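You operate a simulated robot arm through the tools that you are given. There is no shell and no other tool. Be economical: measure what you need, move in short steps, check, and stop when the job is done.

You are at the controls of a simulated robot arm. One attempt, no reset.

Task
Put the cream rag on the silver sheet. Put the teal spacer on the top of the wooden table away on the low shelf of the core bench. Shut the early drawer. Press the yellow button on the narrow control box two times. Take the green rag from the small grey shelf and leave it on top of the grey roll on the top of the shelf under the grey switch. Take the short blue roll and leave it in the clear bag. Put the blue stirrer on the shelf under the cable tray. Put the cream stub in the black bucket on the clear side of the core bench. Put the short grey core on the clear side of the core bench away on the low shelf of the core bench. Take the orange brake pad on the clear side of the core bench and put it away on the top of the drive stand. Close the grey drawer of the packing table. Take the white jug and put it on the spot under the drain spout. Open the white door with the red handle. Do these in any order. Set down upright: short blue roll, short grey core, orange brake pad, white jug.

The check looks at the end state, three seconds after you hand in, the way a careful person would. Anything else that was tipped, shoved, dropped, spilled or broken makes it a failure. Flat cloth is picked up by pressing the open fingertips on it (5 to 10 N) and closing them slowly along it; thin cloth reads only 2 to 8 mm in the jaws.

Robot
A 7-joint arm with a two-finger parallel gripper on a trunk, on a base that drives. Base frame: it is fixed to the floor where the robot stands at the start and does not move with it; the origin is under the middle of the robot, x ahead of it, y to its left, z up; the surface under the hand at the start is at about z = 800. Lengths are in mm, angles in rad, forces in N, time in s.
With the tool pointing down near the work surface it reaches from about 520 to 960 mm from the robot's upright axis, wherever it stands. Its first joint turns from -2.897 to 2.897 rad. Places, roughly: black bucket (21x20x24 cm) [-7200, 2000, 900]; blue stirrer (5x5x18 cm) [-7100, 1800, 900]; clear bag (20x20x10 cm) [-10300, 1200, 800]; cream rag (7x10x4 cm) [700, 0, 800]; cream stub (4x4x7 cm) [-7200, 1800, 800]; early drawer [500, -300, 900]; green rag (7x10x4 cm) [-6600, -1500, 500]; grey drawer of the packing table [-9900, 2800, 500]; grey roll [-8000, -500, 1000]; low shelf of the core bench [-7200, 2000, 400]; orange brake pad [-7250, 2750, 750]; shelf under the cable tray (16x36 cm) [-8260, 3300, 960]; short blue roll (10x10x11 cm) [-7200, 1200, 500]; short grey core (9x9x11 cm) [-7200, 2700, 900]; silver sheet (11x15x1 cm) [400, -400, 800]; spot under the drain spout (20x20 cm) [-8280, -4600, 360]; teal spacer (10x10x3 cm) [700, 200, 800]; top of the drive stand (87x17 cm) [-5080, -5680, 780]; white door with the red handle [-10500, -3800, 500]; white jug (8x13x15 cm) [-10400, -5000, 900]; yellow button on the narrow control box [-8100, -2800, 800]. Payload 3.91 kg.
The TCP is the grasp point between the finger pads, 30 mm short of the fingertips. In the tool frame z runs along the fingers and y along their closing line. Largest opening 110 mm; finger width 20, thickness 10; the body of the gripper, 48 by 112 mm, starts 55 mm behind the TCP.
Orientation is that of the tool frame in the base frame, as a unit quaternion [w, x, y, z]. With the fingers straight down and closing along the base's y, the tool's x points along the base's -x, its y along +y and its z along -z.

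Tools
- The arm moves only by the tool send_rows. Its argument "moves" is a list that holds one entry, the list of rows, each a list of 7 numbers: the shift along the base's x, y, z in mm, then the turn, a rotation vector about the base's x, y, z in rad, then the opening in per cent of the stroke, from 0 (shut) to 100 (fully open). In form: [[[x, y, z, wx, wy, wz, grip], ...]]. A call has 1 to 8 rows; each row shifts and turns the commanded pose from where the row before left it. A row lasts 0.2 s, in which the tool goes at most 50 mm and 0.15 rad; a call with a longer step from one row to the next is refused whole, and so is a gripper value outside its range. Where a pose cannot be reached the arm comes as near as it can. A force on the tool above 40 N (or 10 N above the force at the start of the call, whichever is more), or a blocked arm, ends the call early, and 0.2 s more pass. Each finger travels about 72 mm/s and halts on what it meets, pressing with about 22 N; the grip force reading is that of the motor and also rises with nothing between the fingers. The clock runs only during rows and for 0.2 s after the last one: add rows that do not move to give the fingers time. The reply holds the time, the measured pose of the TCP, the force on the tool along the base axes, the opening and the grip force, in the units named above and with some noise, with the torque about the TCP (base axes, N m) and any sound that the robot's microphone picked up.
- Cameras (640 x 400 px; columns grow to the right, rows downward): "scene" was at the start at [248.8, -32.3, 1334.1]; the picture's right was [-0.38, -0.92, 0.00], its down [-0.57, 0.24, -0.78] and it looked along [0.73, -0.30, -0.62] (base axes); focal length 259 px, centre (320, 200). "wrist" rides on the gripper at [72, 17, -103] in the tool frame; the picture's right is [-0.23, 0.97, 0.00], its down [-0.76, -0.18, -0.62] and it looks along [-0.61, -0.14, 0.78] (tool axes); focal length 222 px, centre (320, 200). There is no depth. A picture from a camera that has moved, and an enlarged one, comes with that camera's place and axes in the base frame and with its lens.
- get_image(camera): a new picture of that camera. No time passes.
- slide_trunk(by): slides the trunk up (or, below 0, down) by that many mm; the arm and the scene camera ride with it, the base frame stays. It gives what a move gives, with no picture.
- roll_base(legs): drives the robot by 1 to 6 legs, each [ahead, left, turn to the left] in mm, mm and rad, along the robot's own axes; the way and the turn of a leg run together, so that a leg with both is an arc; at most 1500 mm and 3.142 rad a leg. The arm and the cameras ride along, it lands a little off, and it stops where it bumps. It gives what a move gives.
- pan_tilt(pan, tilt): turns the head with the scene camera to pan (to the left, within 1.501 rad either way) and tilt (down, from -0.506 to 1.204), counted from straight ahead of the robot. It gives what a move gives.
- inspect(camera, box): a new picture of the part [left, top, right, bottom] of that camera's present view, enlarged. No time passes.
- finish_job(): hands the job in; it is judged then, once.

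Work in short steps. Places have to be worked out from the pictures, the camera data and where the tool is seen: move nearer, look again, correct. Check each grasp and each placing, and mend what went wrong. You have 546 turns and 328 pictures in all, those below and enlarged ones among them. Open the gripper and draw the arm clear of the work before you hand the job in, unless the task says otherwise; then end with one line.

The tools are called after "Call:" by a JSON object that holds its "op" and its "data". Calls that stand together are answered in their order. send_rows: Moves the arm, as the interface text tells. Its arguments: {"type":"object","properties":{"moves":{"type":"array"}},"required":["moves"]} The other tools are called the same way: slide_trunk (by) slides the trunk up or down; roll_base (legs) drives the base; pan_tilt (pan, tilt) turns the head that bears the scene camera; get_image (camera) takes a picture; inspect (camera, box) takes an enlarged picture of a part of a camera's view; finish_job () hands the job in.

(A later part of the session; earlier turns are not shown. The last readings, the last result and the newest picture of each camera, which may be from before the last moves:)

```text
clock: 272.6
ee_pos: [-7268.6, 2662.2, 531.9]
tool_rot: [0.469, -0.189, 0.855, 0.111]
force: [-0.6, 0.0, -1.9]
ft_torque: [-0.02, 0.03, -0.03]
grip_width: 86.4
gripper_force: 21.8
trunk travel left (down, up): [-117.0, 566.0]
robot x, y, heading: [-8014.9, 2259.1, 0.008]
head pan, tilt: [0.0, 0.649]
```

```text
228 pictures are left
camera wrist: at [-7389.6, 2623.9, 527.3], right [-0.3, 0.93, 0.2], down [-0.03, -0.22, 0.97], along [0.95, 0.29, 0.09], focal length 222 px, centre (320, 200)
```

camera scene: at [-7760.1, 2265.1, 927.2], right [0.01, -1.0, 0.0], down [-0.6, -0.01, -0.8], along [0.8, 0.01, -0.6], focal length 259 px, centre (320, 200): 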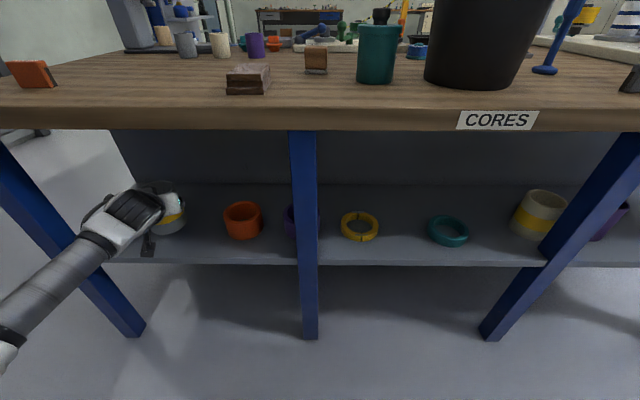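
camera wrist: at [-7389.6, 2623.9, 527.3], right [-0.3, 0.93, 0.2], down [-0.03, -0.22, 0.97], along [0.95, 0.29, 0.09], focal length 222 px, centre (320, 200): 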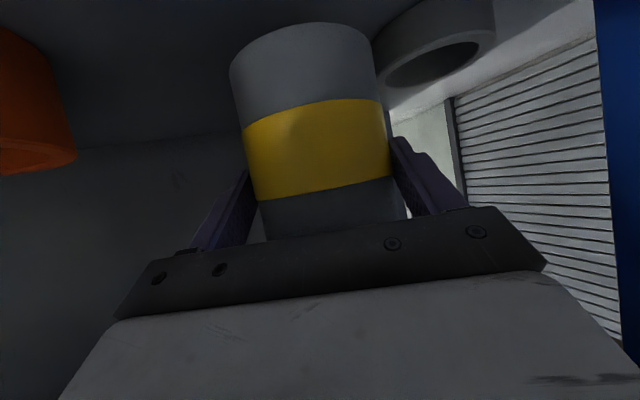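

Clear of neighbours. Lower gently until contact.

Call:
{"op": "send_rows", "data": {"moves": [[[10, -10, -12, 0, 0, 0, 65], [0, 0, -10, 0, 0, 0, 65], [0, 0, -5, 0, 0, 0, 65], [0, 0, -4, 0, 0, 0, 65], [0, 0, 0, 0, 0, 0, 65]]]}}

```text
clock: 273.8
ee_pos: [-7258.7, 2652.1, 502.0]
tool_rot: [0.469, -0.188, 0.856, 0.111]
force: [0.0, -0.2, -1.8]
ft_torque: [-0.01, 0.02, 0.03]
grip_width: 86.4
gripper_force: 22.3
trunk travel left (down, up): [-117.0, 566.0]
robot x, y, heading: [-8013.3, 2260.0, 0.01]
head pan, tilt: [0.0, 0.649]
```

Call:
{"op": "send_rows", "data": {"moves": [[[0, 0, -3, 0, 0, 0, 65], [0, 0, -3, 0, 0, 0, 65], [0, 0, 0, 0, 0, 0, 65]]]}}

```text
clock: 274.6
ee_pos: [-7258.8, 2652.0, 495.2]
tool_rot: [0.469, -0.187, 0.856, 0.111]
force: [-0.6, 0.4, -1.8]
ft_torque: [-0.02, 0.06, 0.0]
grip_width: 86.3
gripper_force: 22.2
trunk travel left (down, up): [-117.0, 566.0]
robot x, y, heading: [-8014.7, 2262.2, 0.012]
head pan, tilt: [0.0, 0.649]
```

No contact yet; continue down in small steps.

Call:
{"op": "send_rows", "data": {"moves": [[[0, 0, -3, 0, 0, 0, 65], [0, 0, -3, 0, 0, 0, 65], [0, 0, 0, 0, 0, 0, 65]]]}}

Call:
{"op": "get_image", "data": {"camera": "wrist"}}

```text
clock: 275.4
ee_pos: [-7259.0, 2652.6, 492.6]
tool_rot: [0.471, -0.188, 0.855, 0.111]
force: [2.9, 3.7, 18.6]
ft_torque: [-0.08, -0.6, 0.31]
grip_width: 86.8
gripper_force: 21.3
trunk travel left (down, up): [-117.0, 566.0]
robot x, y, heading: [-8020.8, 2260.7, 0.013]
head pan, tilt: [0.0, 0.649]
```

```text
227 pictures are left
camera wrist: at [-7379.2, 2614.4, 487.3], right [-0.3, 0.93, 0.21], down [-0.03, -0.23, 0.97], along [0.95, 0.29, 0.1], focal length 222 px, centre (320, 200)
```

wrist: 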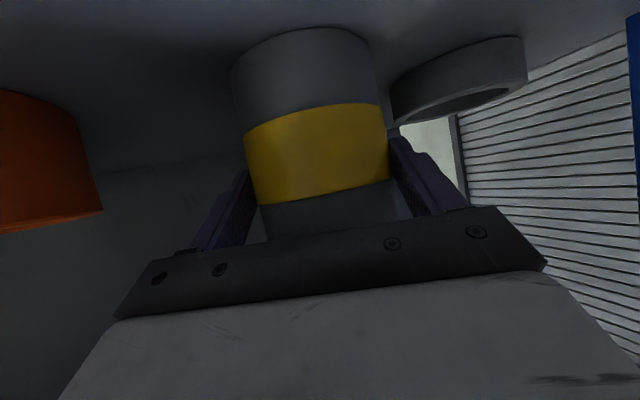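

Contact. Release and back out along the tool axis.

Call:
{"op": "send_rows", "data": {"moves": [[[0, 0, 2, 0, 0, 0, 75], [0, 0, 0, 0, 0, 0, 90], [0, 0, 0, 0, 0, 0, 100], [0, 0, 0, 0, 0, 0, 100]]]}}

Call:
{"op": "get_image", "data": {"camera": "wrist"}}

```text
clock: 276.4
ee_pos: [-7258.9, 2650.7, 491.8]
tool_rot: [0.469, -0.188, 0.856, 0.111]
force: [-0.6, -0.3, -0.2]
ft_torque: [0.02, -0.03, 0.02]
grip_width: 110.0
gripper_force: 0.0
trunk travel left (down, up): [-117.0, 566.0]
robot x, y, heading: [-8015.2, 2260.5, 0.01]
head pan, tilt: [0.0, 0.649]
```

```text
226 pictures are left
camera wrist: at [-7379.4, 2613.7, 486.6], right [-0.3, 0.93, 0.21], down [-0.03, -0.22, 0.97], along [0.95, 0.29, 0.09], focal length 222 px, centre (320, 200)
```

wrist: 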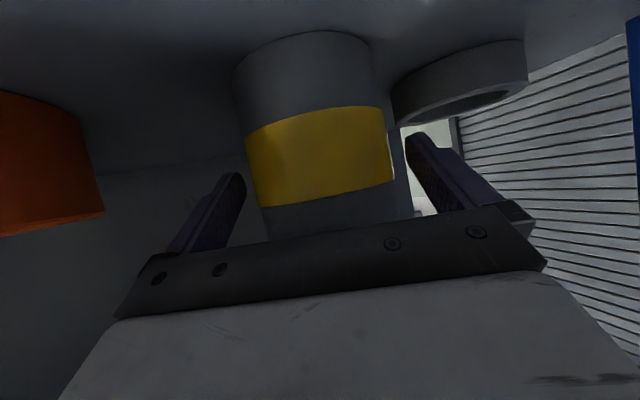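

Call:
{"op": "send_rows", "data": {"moves": [[[-16, -7, 10, 0, 0, 0, 100], [-31, -13, 21, 0, 0, 0, 100], [-35, -15, 15, 0, 0, 0, 100], [-40, -15, 5, 0, 0, 0, 100], [-40, -20, 10, 0, 0, 0, 100]]]}}

Call:
{"op": "get_image", "data": {"camera": "scene"}}

Call:
{"op": "get_image", "data": {"camera": "wrist"}}

```text
clock: 277.8
ee_pos: [-7394.8, 2551.7, 548.7]
tool_rot: [0.471, -0.154, 0.864, 0.091]
force: [-0.1, 0.9, 0.3]
ft_torque: [-0.02, 0.0, -0.04]
grip_width: 110.0
gripper_force: 0.1
trunk travel left (down, up): [-117.0, 566.0]
robot x, y, heading: [-8017.3, 2262.0, 0.01]
head pan, tilt: [0.0, 0.649]
stopped in row 5: the arm was blocked; the commanded pose is now the measured one
```

```text
225 pictures are left
camera scene: at [-7756.7, 2267.3, 925.3], right [0.01, -1.0, 0.0], down [-0.61, -0.01, -0.79], along [0.79, 0.01, -0.61], focal length 259 px, centre (320, 200)
```

scene: 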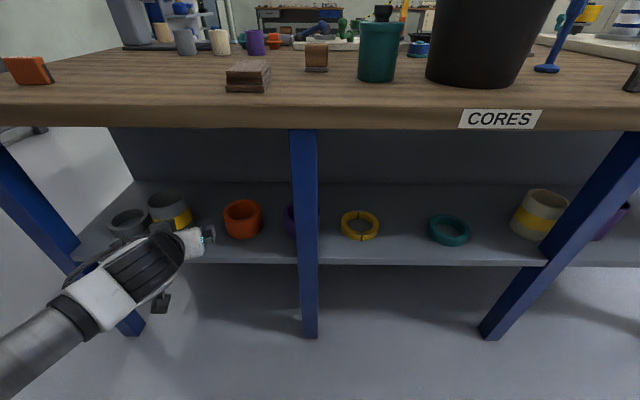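

```text
224 pictures are left
camera wrist: at [-7518.6, 2524.3, 543.8], right [-0.23, 0.95, 0.2], down [-0.04, -0.22, 0.98], along [0.97, 0.21, 0.09], focal length 222 px, centre (320, 200)
```

wrist: 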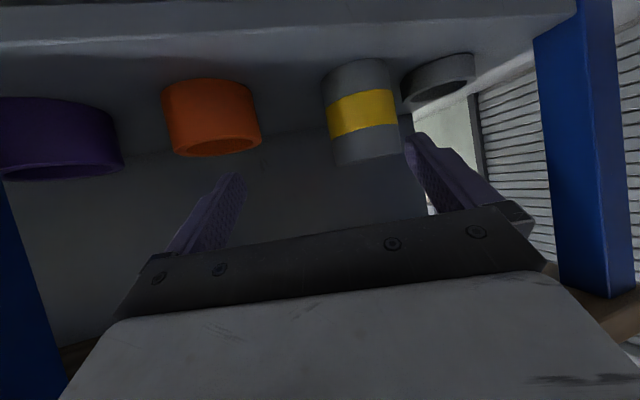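

Core stands upright on the shelf. I back the base a bit so the fingers clear the edge when rising, then raise the trunk.

Call:
{"op": "roll_base", "data": {"legs": [[-45, 0, 0]]}}

Call:
{"op": "slide_trunk", "data": {"by": 330}}

Call:
{"op": "pan_tilt", "data": {"pan": 0.3, "tilt": 0.65}}

Call:
{"op": "get_image", "data": {"camera": "scene"}}

```text
clock: 278.9
ee_pos: [-7431.9, 2548.1, 550.9]
tool_rot: [0.474, -0.152, 0.863, 0.089]
force: [0.3, 0.0, 0.1]
ft_torque: [0.0, -0.04, 0.02]
grip_width: 110.0
gripper_force: 0.0
trunk travel left (down, up): [-117.0, 566.0]
robot x, y, heading: [-8056.9, 2261.3, 0.01]
head pan, tilt: [0.0, 0.649]
stopped in leg 1: the robot was blocked; the commanded pose is now the measured one
```

```text
clock: 282.1
ee_pos: [-7433.4, 2548.8, 883.8]
tool_rot: [0.474, -0.151, 0.863, 0.089]
force: [0.0, 0.2, 0.1]
ft_torque: [0.01, 0.01, -0.01]
grip_width: 110.1
gripper_force: 0.1
trunk travel left (down, up): [-447.0, 236.0]
robot x, y, heading: [-8056.6, 2263.7, 0.01]
head pan, tilt: [0.0, 0.649]
```

```text
clock: 282.9
ee_pos: [-7433.8, 2549.6, 882.8]
tool_rot: [0.474, -0.151, 0.863, 0.09]
force: [-0.2, -0.3, 1.5]
ft_torque: [0.03, 0.0, 0.01]
grip_width: 110.2
gripper_force: 0.1
trunk travel left (down, up): [-447.0, 236.0]
robot x, y, heading: [-8049.2, 2262.2, 0.012]
head pan, tilt: [0.3, 0.649]
```

```text
223 pictures are left
camera scene: at [-7802.4, 2290.1, 1257.4], right [0.31, -0.95, 0.0], down [-0.58, -0.18, -0.8], along [0.76, 0.24, -0.6], focal length 259 px, centre (320, 200)
```

scene: 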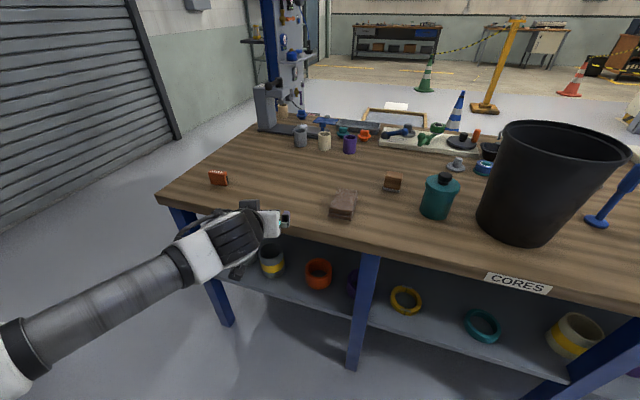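

The base lightly touched the table behind; I ease forward, raise and untilt the arm, then strafe to the stirrer.

Call:
{"op": "roll_base", "data": {"legs": [[120, 0, 0]]}}

Call:
{"op": "send_rows", "data": {"moves": [[[-20, 0, 45, -0.048, 0.134, 0, 100], [-20, 0, 45, -0.048, 0.134, 0, 100], [-20, 0, 45, -0.048, 0.134, 0, 100], [-20, -20, 40, -0.048, 0.134, 0, 100], [-20, -40, 0, -0.048, 0.134, 0, 100], [0, -40, 0, -0.048, 0.134, 0, 100], [0, -40, 0, -0.048, 0.134, 0, 100]]]}}

Call:
{"op": "send_rows", "data": {"moves": [[[0, -40, 0, 0, 0, -0.12, 100], [0, -40, 0, 0, 0, -0.12, 100], [0, -10, 0, 0, 0, -0.1, 100]]]}}

Call:
{"op": "roll_base", "data": {"legs": [[0, -540, 0]]}}

Call:
{"op": "pan_tilt", "data": {"pan": 0.0, "tilt": 0.6}}

Call:
{"op": "get_image", "data": {"camera": "scene"}}

Call:
{"op": "get_image", "data": {"camera": "wrist"}}

```text
clock: 284.2
ee_pos: [-7314.5, 2549.4, 883.0]
tool_rot: [0.475, -0.152, 0.862, 0.09]
force: [0.0, 0.0, 0.6]
ft_torque: [-0.02, -0.04, 0.02]
grip_width: 110.2
gripper_force: 0.0
trunk travel left (down, up): [-447.0, 236.0]
robot x, y, heading: [-7936.3, 2261.5, 0.013]
head pan, tilt: [0.3, 0.649]
```

```text
clock: 285.8
ee_pos: [-7413.3, 2408.9, 1057.8]
tool_rot: [0.002, -0.169, 0.986, 0.008]
force: [0.6, 0.2, -0.5]
ft_torque: [0.03, -0.04, -0.02]
grip_width: 110.1
gripper_force: 0.0
trunk travel left (down, up): [-447.0, 236.0]
robot x, y, heading: [-7937.8, 2264.9, 0.007]
head pan, tilt: [0.3, 0.649]
```

```text
clock: 286.6
ee_pos: [-7414.5, 2319.5, 1059.6]
tool_rot: [0.005, 0.001, 1.0, 0.007]
force: [0.4, 0.4, 1.1]
ft_torque: [-0.02, -0.01, -0.03]
grip_width: 110.0
gripper_force: 0.1
trunk travel left (down, up): [-447.0, 236.0]
robot x, y, heading: [-7935.1, 2265.1, 0.007]
head pan, tilt: [0.3, 0.649]
```

```text
clock: 291.3
ee_pos: [-7408.0, 1779.4, 1058.7]
tool_rot: [0.005, -0.001, 1.0, 0.006]
force: [-0.7, 0.2, 0.3]
ft_torque: [0.0, 0.0, 0.01]
grip_width: 109.9
gripper_force: 0.2
trunk travel left (down, up): [-447.0, 236.0]
robot x, y, heading: [-7927.8, 1721.1, 0.013]
head pan, tilt: [0.3, 0.649]
```

```text
clock: 292.1
ee_pos: [-7409.3, 1779.3, 1059.3]
tool_rot: [0.005, -0.002, 1.0, 0.008]
force: [0.4, 0.2, -0.2]
ft_torque: [0.0, 0.0, -0.04]
grip_width: 110.1
gripper_force: 0.0
trunk travel left (down, up): [-447.0, 236.0]
robot x, y, heading: [-7927.8, 1719.2, 0.01]
head pan, tilt: [0.0, 0.6]
```

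```text
222 pictures are left
camera scene: at [-7671.8, 1724.5, 1261.7], right [0.01, -1.0, 0.0], down [-0.56, -0.01, -0.82], along [0.82, 0.01, -0.57], focal length 259 px, centre (320, 200)
```

scene: 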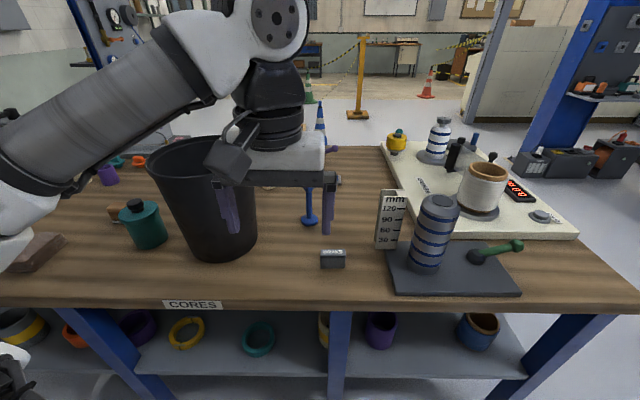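

```text
221 pictures are left
camera wrist: at [-7481.8, 1795.3, 1162.8], right [0.23, 0.97, 0.02], down [0.76, -0.19, 0.63], along [0.62, -0.13, -0.78], focal length 222 px, centre (320, 200)
```

wrist: 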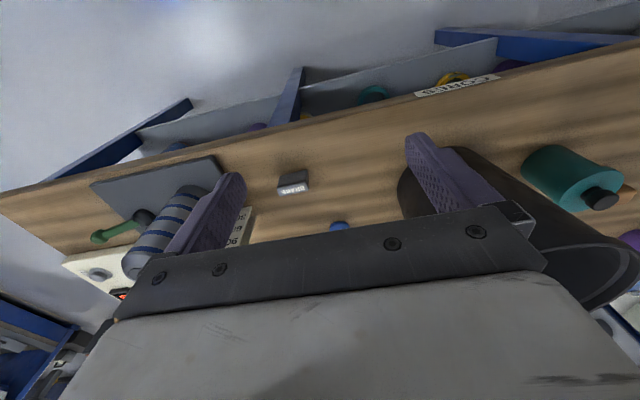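

Stirrer stands at ≈(-7099,1757). I raise a bit and strafe right so the forearm stays off the bucket, then go over it.

Call:
{"op": "slide_trunk", "data": {"by": 90}}

Call:
{"op": "roll_base", "data": {"legs": [[0, -200, 0]]}}

Call:
{"op": "send_rows", "data": {"moves": [[[42, 25, 0, 0, 0, 0, 80], [42, 25, 0, 0, 0, 0, 70], [42, 25, 0, 0, 0, 0, 70], [42, 25, 0, 0, 0, 0, 70], [42, 25, 0, 0, 0, 0, 70], [42, 25, 0, 0, 0, 0, 70], [30, 25, 0, 0, 0, 0, 70]]]}}

Call:
{"op": "get_image", "data": {"camera": "wrist"}}

Call:
{"op": "get_image", "data": {"camera": "scene"}}

```text
clock: 293.3
ee_pos: [-7408.6, 1780.0, 1150.1]
tool_rot: [0.005, 0.0, 1.0, 0.006]
force: [0.5, -0.6, 0.5]
ft_torque: [0.0, -0.02, 0.01]
grip_width: 110.0
gripper_force: 0.1
trunk travel left (down, up): [-537.0, 146.0]
robot x, y, heading: [-7929.7, 1719.5, 0.007]
head pan, tilt: [0.0, 0.6]
```

```text
clock: 295.5
ee_pos: [-7406.5, 1579.0, 1149.2]
tool_rot: [0.005, 0.0, 1.0, 0.008]
force: [0.8, -0.5, 0.2]
ft_torque: [0.0, -0.01, -0.01]
grip_width: 110.2
gripper_force: 0.1
trunk travel left (down, up): [-537.0, 146.0]
robot x, y, heading: [-7924.1, 1522.6, 0.012]
head pan, tilt: [0.0, 0.6]
```

```text
clock: 297.1
ee_pos: [-7132.6, 1745.3, 1142.4]
tool_rot: [0.006, 0.0, 1.0, 0.008]
force: [-0.3, 0.1, -0.7]
ft_torque: [0.01, -0.01, 0.04]
grip_width: 76.9
gripper_force: 0.0
out of reach, approached as far as the arm can: row 7
trunk travel left (down, up): [-537.0, 146.0]
robot x, y, heading: [-7925.6, 1521.6, 0.012]
head pan, tilt: [0.0, 0.6]
```

```text
220 pictures are left
camera wrist: at [-7205.9, 1761.1, 1246.0], right [0.23, 0.97, 0.02], down [0.75, -0.19, 0.63], along [0.62, -0.13, -0.78], focal length 222 px, centre (320, 200)
```

wrist: 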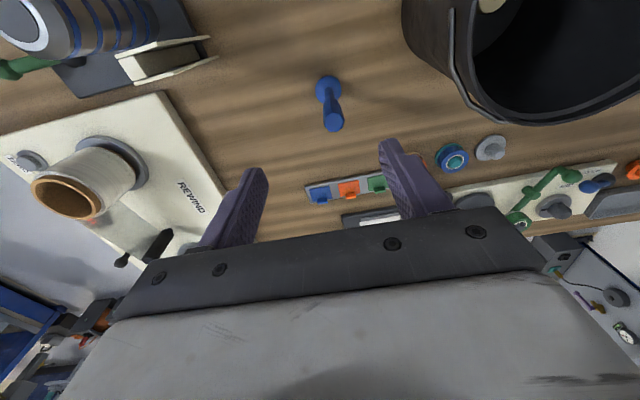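

```text
219 pictures are left
camera scene: at [-7669.4, 1525.1, 1351.6], right [0.01, -1.0, 0.0], down [-0.56, -0.01, -0.82], along [0.82, 0.01, -0.57], focal length 259 px, centre (320, 200)
```

scene: 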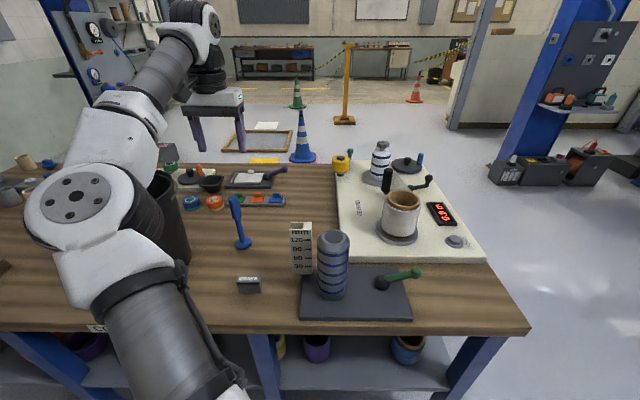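

Stirrer confirmed at ≈(-7104,1761), top ≈975. I lower to 1050 and centre on it.

Call:
{"op": "send_rows", "data": {"moves": [[[0, 0, -45, 0, 0, 0, 70], [0, 0, -45, 0, 0, 0, 70], [28, 15, 0, 0, 0, 0, 70], [0, 0, 0, 0, 0, 0, 70]]]}}

Call:
{"op": "get_image", "data": {"camera": "wrist"}}

```text
clock: 298.1
ee_pos: [-7104.4, 1760.7, 1052.8]
tool_rot: [0.005, 0.0, 1.0, 0.008]
force: [0.3, -0.9, -0.4]
ft_torque: [-0.05, 0.05, -0.01]
grip_width: 76.9
gripper_force: 0.0
trunk travel left (down, up): [-537.0, 146.0]
robot x, y, heading: [-7927.4, 1522.5, 0.01]
head pan, tilt: [0.0, 0.6]
```

```text
218 pictures are left
camera wrist: at [-7177.8, 1776.5, 1156.6], right [0.23, 0.97, 0.02], down [0.76, -0.19, 0.63], along [0.62, -0.13, -0.78], focal length 222 px, centre (320, 200)
```

wrist: 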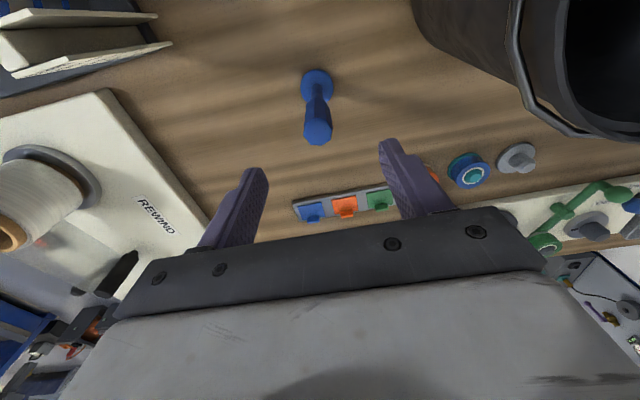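

Perfectly centred. Descend to z≈942 and close.

Call:
{"op": "send_rows", "data": {"moves": [[[0, 0, -40, 0, 0, 0, 70], [0, 0, -40, 0, 0, 0, 70], [1, 0, -30, 0, 0, 0, 70], [0, 0, 0, 0, 0, 0, 50], [0, 0, 0, 0, 0, 0, 30], [0, 0, 0, 0, 0, 0, 10], [0, 0, 0, 0, 0, 0, 10]]]}}

Call:
{"op": "get_image", "data": {"camera": "wrist"}}

```text
clock: 299.7
ee_pos: [-7103.0, 1761.9, 944.1]
tool_rot: [0.006, 0.0, 1.0, 0.007]
force: [1.1, -0.4, 0.8]
ft_torque: [-0.12, -0.02, -0.03]
grip_width: 25.6
gripper_force: 21.6
trunk travel left (down, up): [-537.0, 146.0]
robot x, y, heading: [-7922.7, 1523.8, 0.013]
head pan, tilt: [0.0, 0.6]
```

```text
217 pictures are left
camera wrist: at [-7176.4, 1776.7, 1046.2], right [0.23, 0.97, 0.02], down [0.76, -0.19, 0.63], along [0.61, -0.13, -0.78], focal length 222 px, centre (320, 200)
```

wrist: 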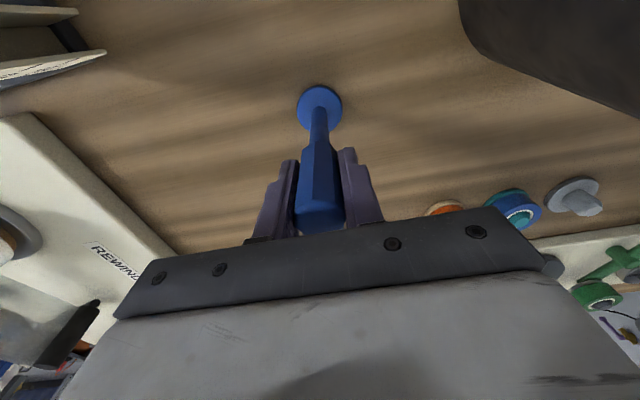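

Stirrer gripped. Raise with the trunk, retract, then rise further.

Call:
{"op": "slide_trunk", "data": {"by": 140}}

Call:
{"op": "send_rows", "data": {"moves": [[[-40, -10, 0, 0, 0, 0, 10], [-40, -10, 20, 0, 0, 0, 10], [-40, -10, 25, 0, 0, 0, 10], [-40, -10, 25, 0, 0, 0, 10], [-40, -15, 25, 0, 0, 0, 10], [-40, -20, 20, 0, 0, 0, 10], [-40, -20, 0, 0, 0, 0, 10], [-30, -20, 0, 0, 0, 0, 10]]]}}

Call:
{"op": "get_image", "data": {"camera": "scene"}}

```text
clock: 301.4
ee_pos: [-7103.0, 1761.5, 1082.6]
tool_rot: [0.004, 0.0, 1.0, 0.007]
force: [1.1, -1.1, -1.5]
ft_torque: [0.03, 0.01, -0.01]
grip_width: 25.3
gripper_force: 22.6
trunk travel left (down, up): [-677.0, 6.0]
robot x, y, heading: [-7928.0, 1521.3, 0.009]
head pan, tilt: [0.0, 0.6]
```

```text
clock: 303.2
ee_pos: [-7413.4, 1645.2, 1198.5]
tool_rot: [0.006, 0.0, 1.0, 0.008]
force: [-0.4, -0.2, -1.0]
ft_torque: [-0.02, 0.0, 0.01]
grip_width: 25.5
gripper_force: 21.7
trunk travel left (down, up): [-677.0, 6.0]
robot x, y, heading: [-7927.6, 1520.0, 0.008]
head pan, tilt: [0.0, 0.6]
```

```text
216 pictures are left
camera scene: at [-7669.9, 1524.6, 1491.8], right [0.01, -1.0, 0.0], down [-0.56, -0.01, -0.83], along [0.83, 0.01, -0.56], focal length 259 px, centre (320, 200)
```

scene: 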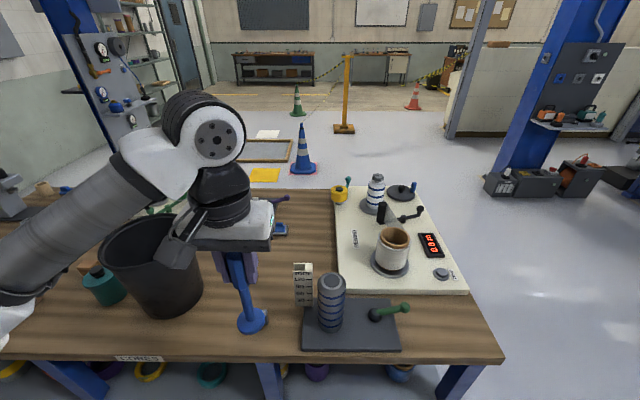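

Now turn to face +y in the aisle, advance, and look at the cable-tray shelf.

Call:
{"op": "roll_base", "data": {"legs": [[0, 0, 1.56], [700, 0, 0]]}}

Call:
{"op": "pan_tilt", "data": {"pan": 0.15, "tilt": 0.35}}

Call:
{"op": "get_image", "data": {"camera": "scene"}}

```text
clock: 310.9
ee_pos: [-8026.6, 2742.8, 1199.6]
tool_rot: [-0.001, -0.698, 0.716, 0.008]
force: [-0.4, -0.7, -1.4]
ft_torque: [0.0, -0.03, 0.0]
grip_width: 25.2
gripper_force: 22.5
trunk travel left (down, up): [-677.0, 6.0]
robot x, y, heading: [-7917.0, 2224.2, 1.555]
head pan, tilt: [0.0, 0.6]
```

```text
clock: 311.6
ee_pos: [-8026.6, 2741.4, 1198.0]
tool_rot: [-0.001, -0.698, 0.716, 0.009]
force: [0.2, 0.2, -1.4]
ft_torque: [0.01, 0.04, -0.01]
grip_width: 25.4
gripper_force: 22.3
trunk travel left (down, up): [-677.0, 6.0]
robot x, y, heading: [-7918.3, 2228.0, 1.555]
head pan, tilt: [0.15, 0.351]
```

```text
215 pictures are left
camera scene: at [-7926.6, 2487.4, 1514.4], right [0.99, 0.13, 0.0], down [0.05, -0.34, -0.94], along [-0.12, 0.93, -0.34], focal length 259 px, centre (320, 200)
```

scene: 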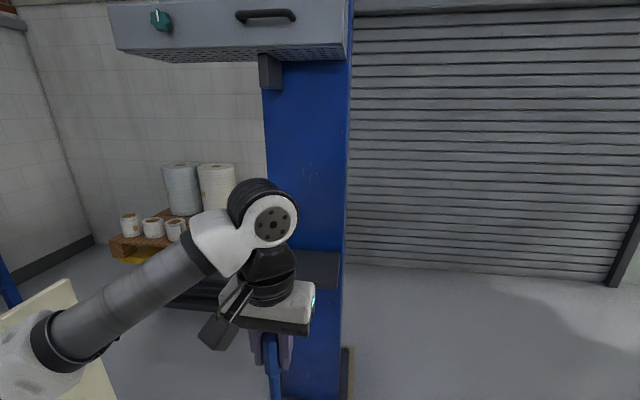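

The arm hides the shelf; check with the wrist camera.

Call:
{"op": "get_image", "data": {"camera": "wrist"}}

```text
214 pictures are left
camera wrist: at [-8043.3, 2668.4, 1301.8], right [-0.97, 0.25, 0.02], down [0.21, 0.75, 0.63], along [0.15, 0.61, -0.78], focal length 222 px, centre (320, 200)
```

wrist: 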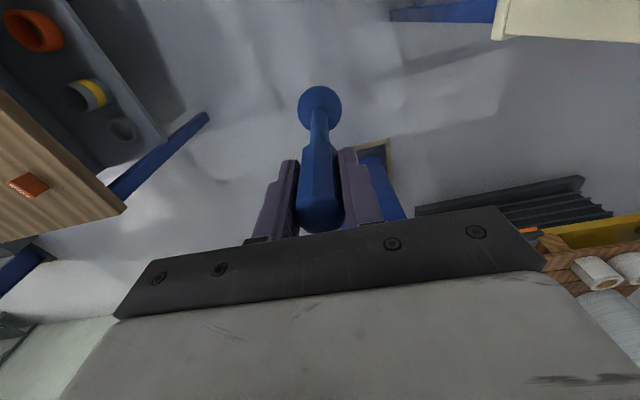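

Move the arm to the right to unveil the shelf.

Call:
{"op": "send_rows", "data": {"moves": [[[48, 0, 0, 0, 0, 0, 10], [48, 0, 0, 0, 0, 0, 10], [48, 0, 0, 0, 0, 0, 10], [48, 0, 0, 0, 0, 0, 10], [48, 0, 0, 0, 0, 0, 10], [48, 0, 0, 0, 0, 0, 10]]]}}

Call:
{"op": "pan_tilt", "data": {"pan": 0.3, "tilt": 0.55}}

Call:
{"op": "get_image", "data": {"camera": "scene"}}

```text
clock: 313.1
ee_pos: [-7736.9, 2740.2, 1198.1]
tool_rot: [-0.002, -0.698, 0.716, 0.009]
force: [0.3, -0.3, -1.8]
ft_torque: [-0.01, 0.05, -0.01]
grip_width: 25.5
gripper_force: 22.0
trunk travel left (down, up): [-677.0, 6.0]
robot x, y, heading: [-7919.0, 2221.3, 1.555]
head pan, tilt: [0.15, 0.351]
```

```text
clock: 313.8
ee_pos: [-7738.4, 2740.9, 1196.5]
tool_rot: [-0.001, -0.698, 0.716, 0.009]
force: [-0.6, -0.9, -1.3]
ft_torque: [0.01, 0.01, -0.01]
grip_width: 25.4
gripper_force: 21.9
trunk travel left (down, up): [-677.0, 6.0]
robot x, y, heading: [-7914.6, 2226.7, 1.556]
head pan, tilt: [0.3, 0.55]
```

```text
213 pictures are left
camera scene: at [-7939.2, 2481.4, 1496.2], right [0.96, 0.28, 0.0], down [0.15, -0.5, -0.85], along [-0.24, 0.82, -0.52], focal length 259 px, centre (320, 200)
```

scene: 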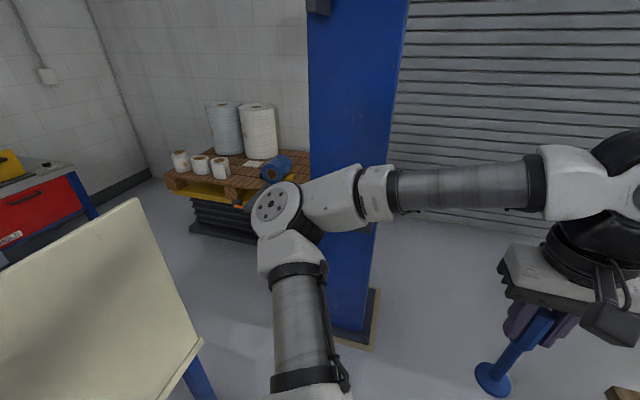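

I drive ahead 260 mm so the elbow clears the board, then swing the hand left toward the shelf.

Call:
{"op": "roll_base", "data": {"legs": [[260, 0, 0]]}}

Call:
{"op": "send_rows", "data": {"moves": [[[-45, 0, 0, 0, 0, 0, 10], [-48, 0, 0, 0, 0, 0, 10], [-48, 0, 0, 0, 0, 0, 10], [-48, 0, 0, 0, 0, 0, 10], [-48, 0, 0, 0, 0, 0, 10], [-48, 0, 0, 0, 0, 0, 10], [-48, 0, 0, 0, 0, 0, 10], [-48, 0, 0, 0, 0, 0, 10]]]}}

Call:
{"op": "pan_tilt", "data": {"pan": 0.1, "tilt": 0.7}}

Call:
{"op": "get_image", "data": {"camera": "scene"}}

Call:
{"op": "get_image", "data": {"camera": "wrist"}}

```text
clock: 315.6
ee_pos: [-7733.8, 2997.4, 1196.9]
tool_rot: [0.0, -0.697, 0.717, 0.009]
force: [-0.6, 0.6, -2.4]
ft_torque: [-0.02, -0.02, -0.02]
grip_width: 25.4
gripper_force: 22.3
trunk travel left (down, up): [-677.0, 6.0]
robot x, y, heading: [-7912.8, 2481.1, 1.55]
head pan, tilt: [0.3, 0.55]
```

```text
clock: 317.4
ee_pos: [-8115.7, 2995.7, 1197.9]
tool_rot: [-0.001, -0.697, 0.717, 0.009]
force: [-0.6, -0.2, -1.9]
ft_torque: [0.0, 0.05, 0.01]
grip_width: 25.4
gripper_force: 22.4
trunk travel left (down, up): [-677.0, 6.0]
robot x, y, heading: [-7911.6, 2485.6, 1.556]
head pan, tilt: [0.3, 0.55]
```

```text
clock: 318.2
ee_pos: [-8114.3, 2997.2, 1197.5]
tool_rot: [0.0, -0.697, 0.717, 0.008]
force: [0.3, -0.7, -1.3]
ft_torque: [0.0, 0.01, 0.01]
grip_width: 25.3
gripper_force: 21.9
trunk travel left (down, up): [-677.0, 6.0]
robot x, y, heading: [-7911.0, 2483.1, 1.556]
head pan, tilt: [0.099, 0.7]
```

```text
212 pictures are left
camera scene: at [-7916.7, 2737.2, 1483.1], right [1.0, 0.08, 0.0], down [0.05, -0.64, -0.77], along [-0.06, 0.76, -0.64], focal length 259 px, centre (320, 200)
```

scene: 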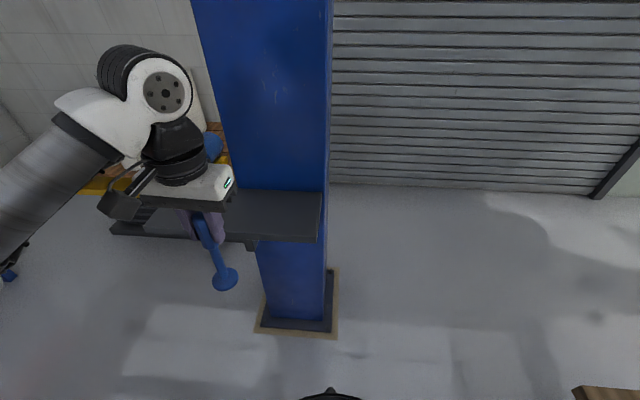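

```text
211 pictures are left
camera wrist: at [-8130.8, 2924.1, 1301.5], right [-0.97, 0.25, 0.02], down [0.21, 0.75, 0.63], along [0.15, 0.61, -0.78], focal length 222 px, centre (320, 200)
```

wrist: 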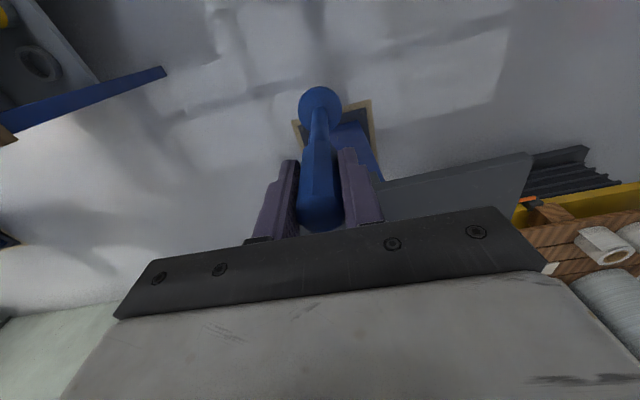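

Shelf spans x≈-8440…-7960, y≈3190…3395. I move closer and bring the stirrer over ≈(-8230,3292).

Call:
{"op": "roll_base", "data": {"legs": [[130, 0, 0]]}}

Call:
{"op": "send_rows", "data": {"moves": [[[-20, 35, 0, 0, 0, 0, 10], [-22, 35, 0, 0, 0, 0, 10], [-24, 35, 0, 0, 0, 0, 10], [-24, 33, 0, 0, 0, 0, 10], [-24, 28, 0, 0, 0, 0, 10]]]}}

Call:
{"op": "get_image", "data": {"camera": "wrist"}}

Call:
{"op": "get_image", "data": {"camera": "scene"}}

```text
clock: 319.4
ee_pos: [-8111.5, 3126.2, 1197.6]
tool_rot: [-0.002, -0.697, 0.717, 0.008]
force: [-0.4, 0.2, -0.3]
ft_torque: [0.0, 0.05, -0.02]
grip_width: 25.2
gripper_force: 22.2
trunk travel left (down, up): [-677.0, 6.0]
robot x, y, heading: [-7907.8, 2608.7, 1.552]
head pan, tilt: [0.099, 0.7]
```

```text
clock: 320.6
ee_pos: [-8225.2, 3291.4, 1196.1]
tool_rot: [-0.002, -0.698, 0.716, 0.01]
force: [-0.7, 0.4, -1.7]
ft_torque: [0.01, -0.01, -0.02]
grip_width: 25.5
gripper_force: 21.8
trunk travel left (down, up): [-677.0, 6.0]
robot x, y, heading: [-7907.9, 2615.9, 1.55]
head pan, tilt: [0.099, 0.7]
```

```text
210 pictures are left
camera wrist: at [-8241.1, 3219.6, 1299.5], right [-0.97, 0.25, 0.02], down [0.21, 0.75, 0.63], along [0.14, 0.61, -0.78], focal length 222 px, centre (320, 200)
```

wrist: 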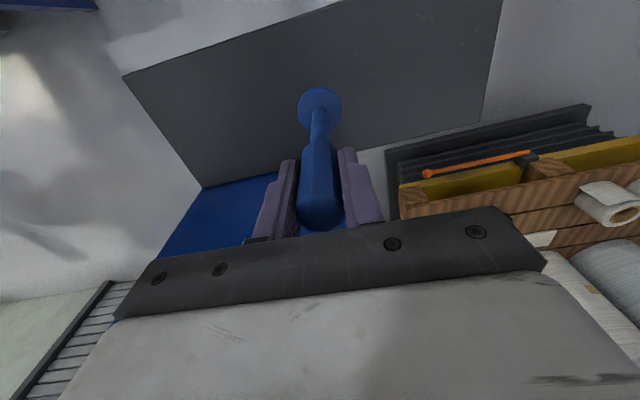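

```text
209 pictures are left
camera scene: at [-7914.5, 2867.1, 1482.8], right [1.0, 0.08, 0.0], down [0.05, -0.64, -0.76], along [-0.06, 0.76, -0.64], focal length 259 px, centre (320, 200)
```

scene: 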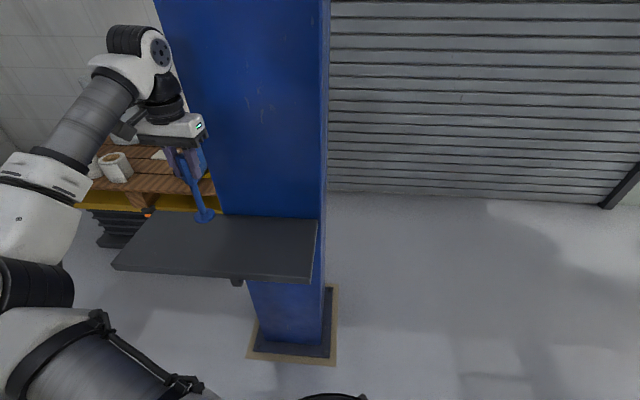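

Centred over the shelf. Lower to near contact.

Call:
{"op": "send_rows", "data": {"moves": [[[-5, 5, -40, 0, 0, 0, 10], [0, 0, -30, 0, 0, 0, 10], [0, 0, -8, 0, 0, 0, 10], [0, 0, 0, 0, 0, 0, 10]]]}}

Call:
{"op": "inspect", "data": {"camera": "scene", "box": [100, 120, 340, 290]}}

```text
clock: 321.6
ee_pos: [-8231.4, 3297.1, 1118.8]
tool_rot: [-0.001, -0.698, 0.716, 0.008]
force: [-0.6, -0.3, -1.2]
ft_torque: [0.0, 0.04, 0.02]
grip_width: 25.5
gripper_force: 22.0
trunk travel left (down, up): [-677.0, 6.0]
robot x, y, heading: [-7911.1, 2609.0, 1.553]
head pan, tilt: [0.099, 0.7]
```

```text
2.35 times, centred on (220, 205) of scene
camera zoom: at [-7914.4, 2866.2, 1483.0], right [1.0, 0.08, 0.0], down [0.05, -0.64, -0.76], along [-0.06, 0.76, -0.64], focal length 610 px, centre (555, 188)
```

zoom: 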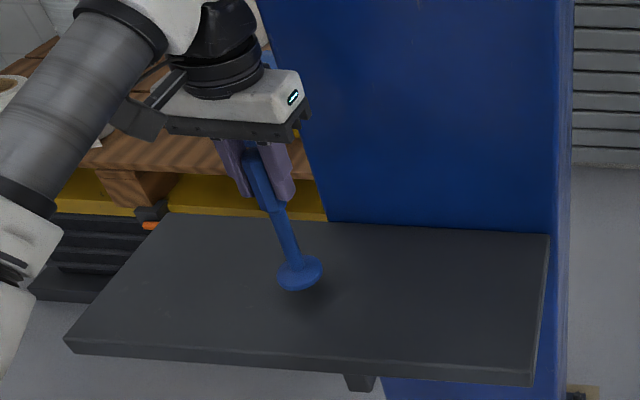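

Nearly down. Continue in small steps until contact.

Call:
{"op": "send_rows", "data": {"moves": [[[0, 0, -5, 0, 0, 0, 10], [0, 0, -4, 0, 0, 0, 10], [0, 0, -3, 0, 0, 0, 10], [0, 0, 0, 0, 0, 0, 10]]]}}

```text
clock: 322.6
ee_pos: [-8229.5, 3295.0, 1107.3]
tool_rot: [-0.001, -0.697, 0.717, 0.009]
force: [0.4, -0.4, -0.6]
ft_torque: [0.01, 0.04, -0.01]
grip_width: 25.2
gripper_force: 21.7
trunk travel left (down, up): [-677.0, 6.0]
robot x, y, heading: [-7906.8, 2613.2, 1.553]
head pan, tilt: [0.099, 0.7]
```

Call:
{"op": "send_rows", "data": {"moves": [[[0, 0, -3, 0, 0, 0, 10], [0, 0, -3, 0, 0, 0, 10], [0, 0, 0, 0, 0, 0, 10]]]}}

Call:
{"op": "inspect", "data": {"camera": "scene", "box": [100, 120, 340, 290]}}

```text
clock: 323.4
ee_pos: [-8230.8, 3296.3, 1101.1]
tool_rot: [-0.001, -0.697, 0.717, 0.008]
force: [-0.9, 0.7, -0.7]
ft_torque: [0.0, 0.07, 0.01]
grip_width: 25.4
gripper_force: 21.9
trunk travel left (down, up): [-677.0, 6.0]
robot x, y, heading: [-7911.7, 2610.5, 1.555]
head pan, tilt: [0.099, 0.7]
```

```text
2.35 times, centred on (220, 205) of scene
camera zoom: at [-7914.4, 2866.3, 1483.0], right [1.0, 0.08, 0.0], down [0.05, -0.64, -0.76], along [-0.06, 0.76, -0.64], focal length 610 px, centre (555, 188)
```

zoom: 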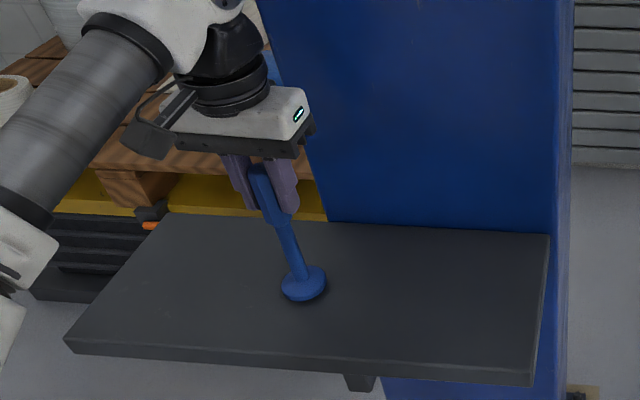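

Call:
{"op": "send_rows", "data": {"moves": [[[0, 0, -3, 0, 0, 0, 10], [0, 0, -3, 0, 0, 0, 10], [0, 0, -3, 0, 0, 0, 10], [0, 0, 0, 0, 0, 0, 10]]]}}

```text
clock: 324.4
ee_pos: [-8230.9, 3295.1, 1094.8]
tool_rot: [-0.001, -0.697, 0.717, 0.01]
force: [-2.2, 2.0, 18.6]
ft_torque: [0.12, -0.27, -0.05]
grip_width: 25.7
gripper_force: 22.6
trunk travel left (down, up): [-677.0, 6.0]
robot x, y, heading: [-7910.0, 2614.1, 1.556]
head pan, tilt: [0.099, 0.7]
```

Contact. Release slowly and lift straight up.

Call:
{"op": "send_rows", "data": {"moves": [[[0, 0, 2, 0, 0, 0, 10], [0, 0, 0, 0, 0, 0, 30], [0, 0, 0, 0, 0, 0, 60], [0, 0, 0, 0, 0, 0, 60], [0, 0, 40, 0, 0, 0, 60], [0, 0, 45, 0, 0, 0, 60], [0, 0, 45, 0, 0, 0, 60], [0, -20, 20, 0, 0, 0, 60]]]}}

Call:
{"op": "get_image", "data": {"camera": "scene"}}

```text
clock: 326.2
ee_pos: [-8216.4, 3270.8, 1241.9]
tool_rot: [-0.001, -0.698, 0.716, 0.009]
force: [0.9, 0.4, -0.5]
ft_torque: [0.0, 0.02, 0.0]
grip_width: 66.1
gripper_force: 0.0
out of reach, approached as far as the arm can: row 6, 7
trunk travel left (down, up): [-677.0, 6.0]
robot x, y, heading: [-7910.8, 2609.5, 1.556]
head pan, tilt: [0.099, 0.7]
```

```text
206 pictures are left
camera scene: at [-7914.4, 2865.2, 1483.2], right [1.0, 0.08, 0.0], down [0.05, -0.64, -0.77], along [-0.06, 0.76, -0.64], focal length 259 px, centre (320, 200)
```

scene: 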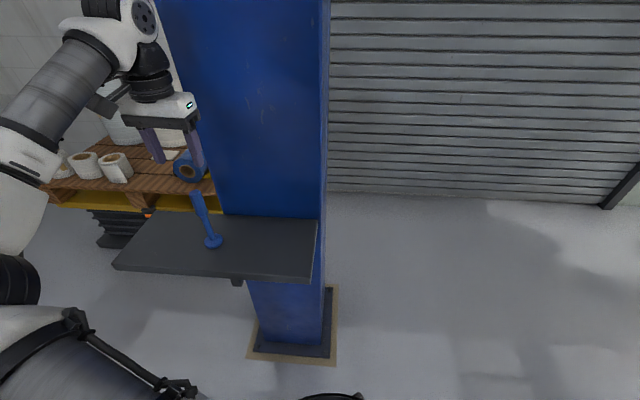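

Stirrer stands on the shelf. I retract the arm and back down the aisle for the short blue roll.

Call:
{"op": "send_rows", "data": {"moves": [[[25, -40, -10, 0, 0, 0, 100], [25, -40, -10, 0, 0, 0, 100], [25, -40, -10, 0, 0, 0, 100], [25, -40, -10, 0, 0, 0, 100], [25, -35, 0, 0, 0, 0, 100], [25, -35, 0, 0, 0, 0, 100], [25, 0, 0, 0, 0, 0, 100], [25, 0, 0, 0, 0, 0, 100]]]}}

Call:
{"op": "roll_base", "data": {"legs": [[-1100, 0, 0], [0, 0, -1.55], [0, -500, 0]]}}

Call:
{"op": "pan_tilt", "data": {"pan": 0.0, "tilt": 0.75}}

Call:
{"op": "get_image", "data": {"camera": "scene"}}

```text
clock: 328.1
ee_pos: [-8018.0, 3042.5, 1200.3]
tool_rot: [-0.001, -0.697, 0.717, 0.009]
force: [0.6, 0.5, 0.0]
ft_torque: [0.0, 0.0, 0.0]
grip_width: 109.8
gripper_force: 0.1
trunk travel left (down, up): [-677.0, 6.0]
robot x, y, heading: [-7908.3, 2614.1, 1.55]
head pan, tilt: [0.099, 0.7]
```

```text
clock: 341.6
ee_pos: [-7501.0, 1123.8, 1200.9]
tool_rot: [0.005, 0.008, 1.0, 0.007]
force: [1.3, 0.3, 0.4]
ft_torque: [0.01, 0.04, 0.01]
grip_width: 110.1
gripper_force: 0.0
trunk travel left (down, up): [-677.0, 6.0]
robot x, y, heading: [-7928.4, 1011.3, -0.009]
head pan, tilt: [0.099, 0.7]
```

```text
clock: 342.3
ee_pos: [-7500.5, 1124.0, 1200.8]
tool_rot: [0.005, 0.008, 1.0, 0.006]
force: [0.1, 0.2, -0.6]
ft_torque: [-0.04, 0.01, -0.03]
grip_width: 110.0
gripper_force: 0.1
trunk travel left (down, up): [-677.0, 6.0]
robot x, y, heading: [-7929.9, 1012.2, -0.006]
head pan, tilt: [0.0, 0.75]
```

```text
205 pictures are left
camera scene: at [-7678.5, 1009.3, 1478.8], right [-0.01, -1.0, 0.0], down [-0.68, 0.0, -0.73], along [0.73, 0.0, -0.68], focal length 259 px, centre (320, 200)
```

scene: 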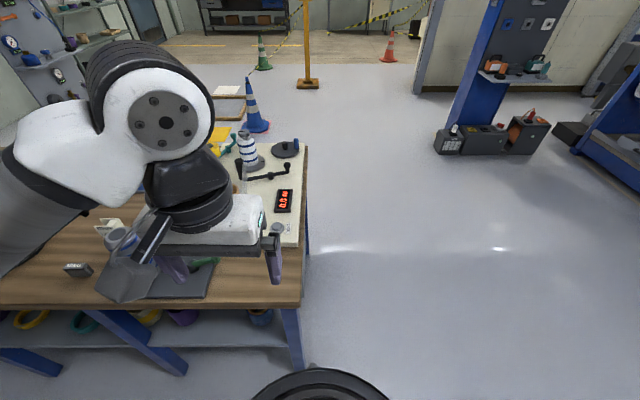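

I back off for room, lower the trunk and tilt the tool to approach the blue roll on the low shelf.

Call:
{"op": "roll_base", "data": {"legs": [[-170, 100, 0]]}}

Call:
{"op": "send_rows", "data": {"moves": [[[15, 0, 0, 0, -0.15, 0, 100], [15, 0, 0, 0, -0.15, 0, 100], [15, 0, 0, 0, -0.15, 0, 100], [15, 0, 0, 0, -0.15, 0, 100], [15, 0, 0, 0, -0.15, 0, 100], [15, 0, 0, 0, -0.15, 0, 100], [0, 0, 0, 0, -0.12, 0, 100]]]}}

Call:
{"op": "slide_trunk", "data": {"by": -300}}

Call:
{"op": "slide_trunk", "data": {"by": -260}}

Call:
{"op": "pan_tilt", "data": {"pan": 0.0, "tilt": 0.55}}

Call:
{"op": "get_image", "data": {"camera": "scene"}}

Call:
{"op": "get_image", "data": {"camera": "wrist"}}

```text
clock: 343.8
ee_pos: [-7668.0, 1227.3, 1201.8]
tool_rot: [0.005, 0.009, 1.0, 0.006]
force: [-0.1, -0.2, 0.2]
ft_torque: [0.0, -0.02, 0.02]
grip_width: 110.0
gripper_force: 0.1
trunk travel left (down, up): [-677.0, 6.0]
robot x, y, heading: [-8099.0, 1113.9, -0.009]
head pan, tilt: [0.0, 0.75]
```

```text
clock: 345.4
ee_pos: [-7545.6, 1256.5, 1247.2]
tool_rot: [0.494, 0.005, 0.869, 0.01]
force: [0.5, 0.8, -0.2]
ft_torque: [0.03, -0.03, 0.02]
grip_width: 110.3
gripper_force: 0.0
out of reach, approached as far as the arm can: row 5, 6, 7
trunk travel left (down, up): [-677.0, 6.0]
robot x, y, heading: [-8100.8, 1109.6, -0.005]
head pan, tilt: [0.0, 0.75]
```

```text
clock: 348.4
ee_pos: [-7546.9, 1256.8, 946.5]
tool_rot: [0.493, 0.004, 0.87, 0.01]
force: [-0.5, -0.2, -0.5]
ft_torque: [0.0, 0.02, 0.01]
grip_width: 110.0
gripper_force: 0.0
trunk travel left (down, up): [-377.0, 306.0]
robot x, y, heading: [-8093.4, 1115.2, -0.005]
head pan, tilt: [0.0, 0.75]
```

```text
clock: 351.1
ee_pos: [-7546.8, 1253.0, 693.2]
tool_rot: [0.494, 0.009, 0.869, 0.016]
force: [-0.2, -0.3, -0.4]
ft_torque: [-0.01, 0.01, -0.02]
grip_width: 110.2
gripper_force: 0.0
trunk travel left (down, up): [-117.0, 566.0]
robot x, y, heading: [-8095.5, 1114.0, -0.006]
head pan, tilt: [0.0, 0.75]
```

```text
clock: 351.8
ee_pos: [-7547.8, 1252.9, 693.1]
tool_rot: [0.494, 0.011, 0.869, 0.018]
force: [-1.0, 0.3, 0.4]
ft_torque: [0.01, -0.01, -0.03]
grip_width: 110.0
gripper_force: 0.0
trunk travel left (down, up): [-117.0, 566.0]
robot x, y, heading: [-8094.9, 1113.9, -0.004]
head pan, tilt: [0.0, 0.55]
```

```text
204 pictures are left
camera scene: at [-7841.0, 1107.4, 939.0], right [-0.01, -1.0, -0.01], down [-0.52, 0.01, -0.85], along [0.85, 0.0, -0.52], focal length 259 px, centre (320, 200)
```

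scene: 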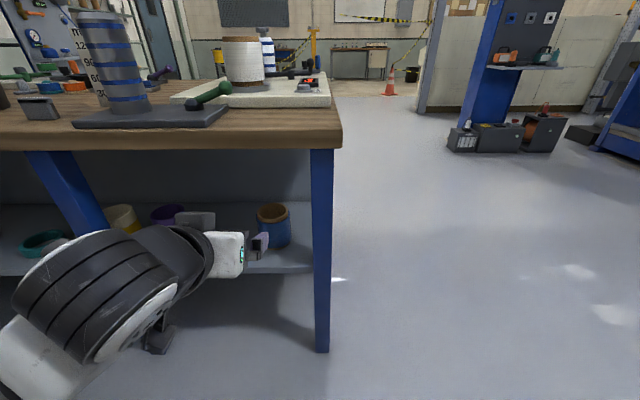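

```text
203 pictures are left
camera wrist: at [-7672.9, 1269.9, 685.7], right [0.12, 0.96, 0.24], down [-0.15, -0.22, 0.96], along [0.98, -0.15, 0.12], focal length 222 px, centre (320, 200)
```

wrist: 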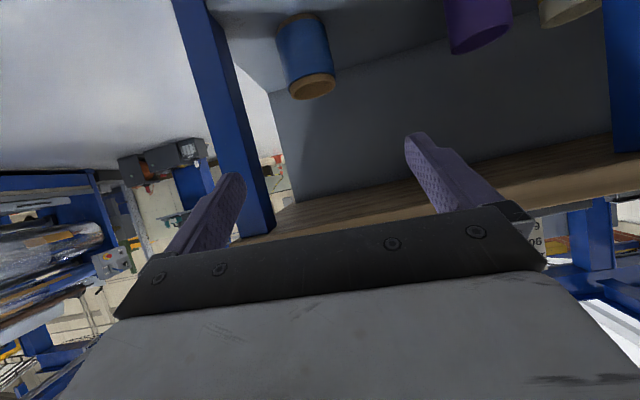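

Blue roll centre ≈(-7220,1244), z≈410–520. I descend outside the edge and then approach along the tool axis.

Call:
{"op": "send_rows", "data": {"moves": [[[10, -3, -45, 0, 0, 0, 100], [15, -3, -45, 0, 0, 0, 100], [45, -2, -15, 0, 0, 0, 100], [45, -2, -12, 0, 0, 0, 100], [45, 0, -10, 0, 0, 0, 100], [40, 0, -8, 0, 0, 0, 100], [0, 0, 0, 0, 0, 0, 100]]]}}

Call:
{"op": "get_image", "data": {"camera": "wrist"}}

Call:
{"op": "get_image", "data": {"camera": "scene"}}

```text
clock: 352.5
ee_pos: [-7492.9, 1247.9, 669.9]
tool_rot: [0.502, 0.076, 0.856, 0.097]
force: [0.0, 0.7, 0.4]
ft_torque: [0.01, -0.02, 0.0]
grip_width: 110.2
gripper_force: 0.1
out of reach, approached as far as the arm can: row 1, 2
trunk travel left (down, up): [-117.0, 566.0]
robot x, y, heading: [-8094.7, 1109.4, -0.008]
head pan, tilt: [0.0, 0.55]
stopped in row 3: the arm was blocked; the commanded pose is now the measured one
```

```text
202 pictures are left
camera wrist: at [-7618.4, 1271.6, 662.8], right [0.14, 0.89, 0.43], down [-0.18, -0.4, 0.9], along [0.97, -0.21, 0.1], focal length 222 px, centre (320, 200)
```

wrist: 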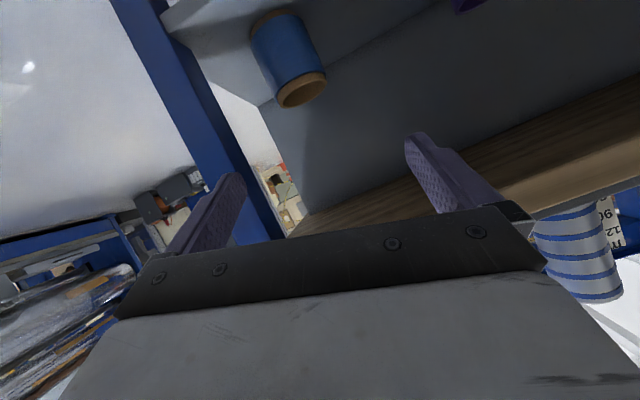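

```text
201 pictures are left
camera scene: at [-7842.5, 1106.3, 940.9], right [-0.01, -1.0, -0.01], down [-0.52, 0.01, -0.86], along [0.86, 0.0, -0.52], focal length 259 px, centre (320, 200)
```

scene: 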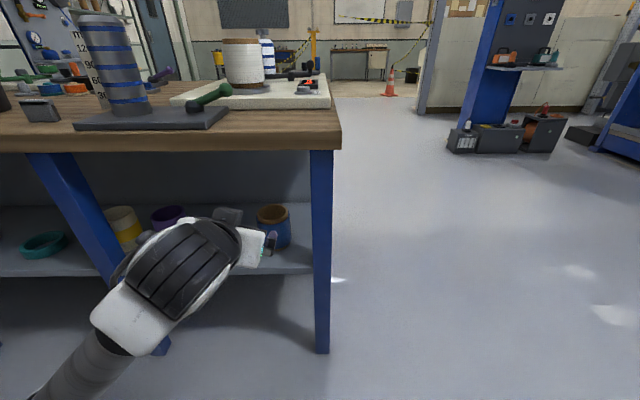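

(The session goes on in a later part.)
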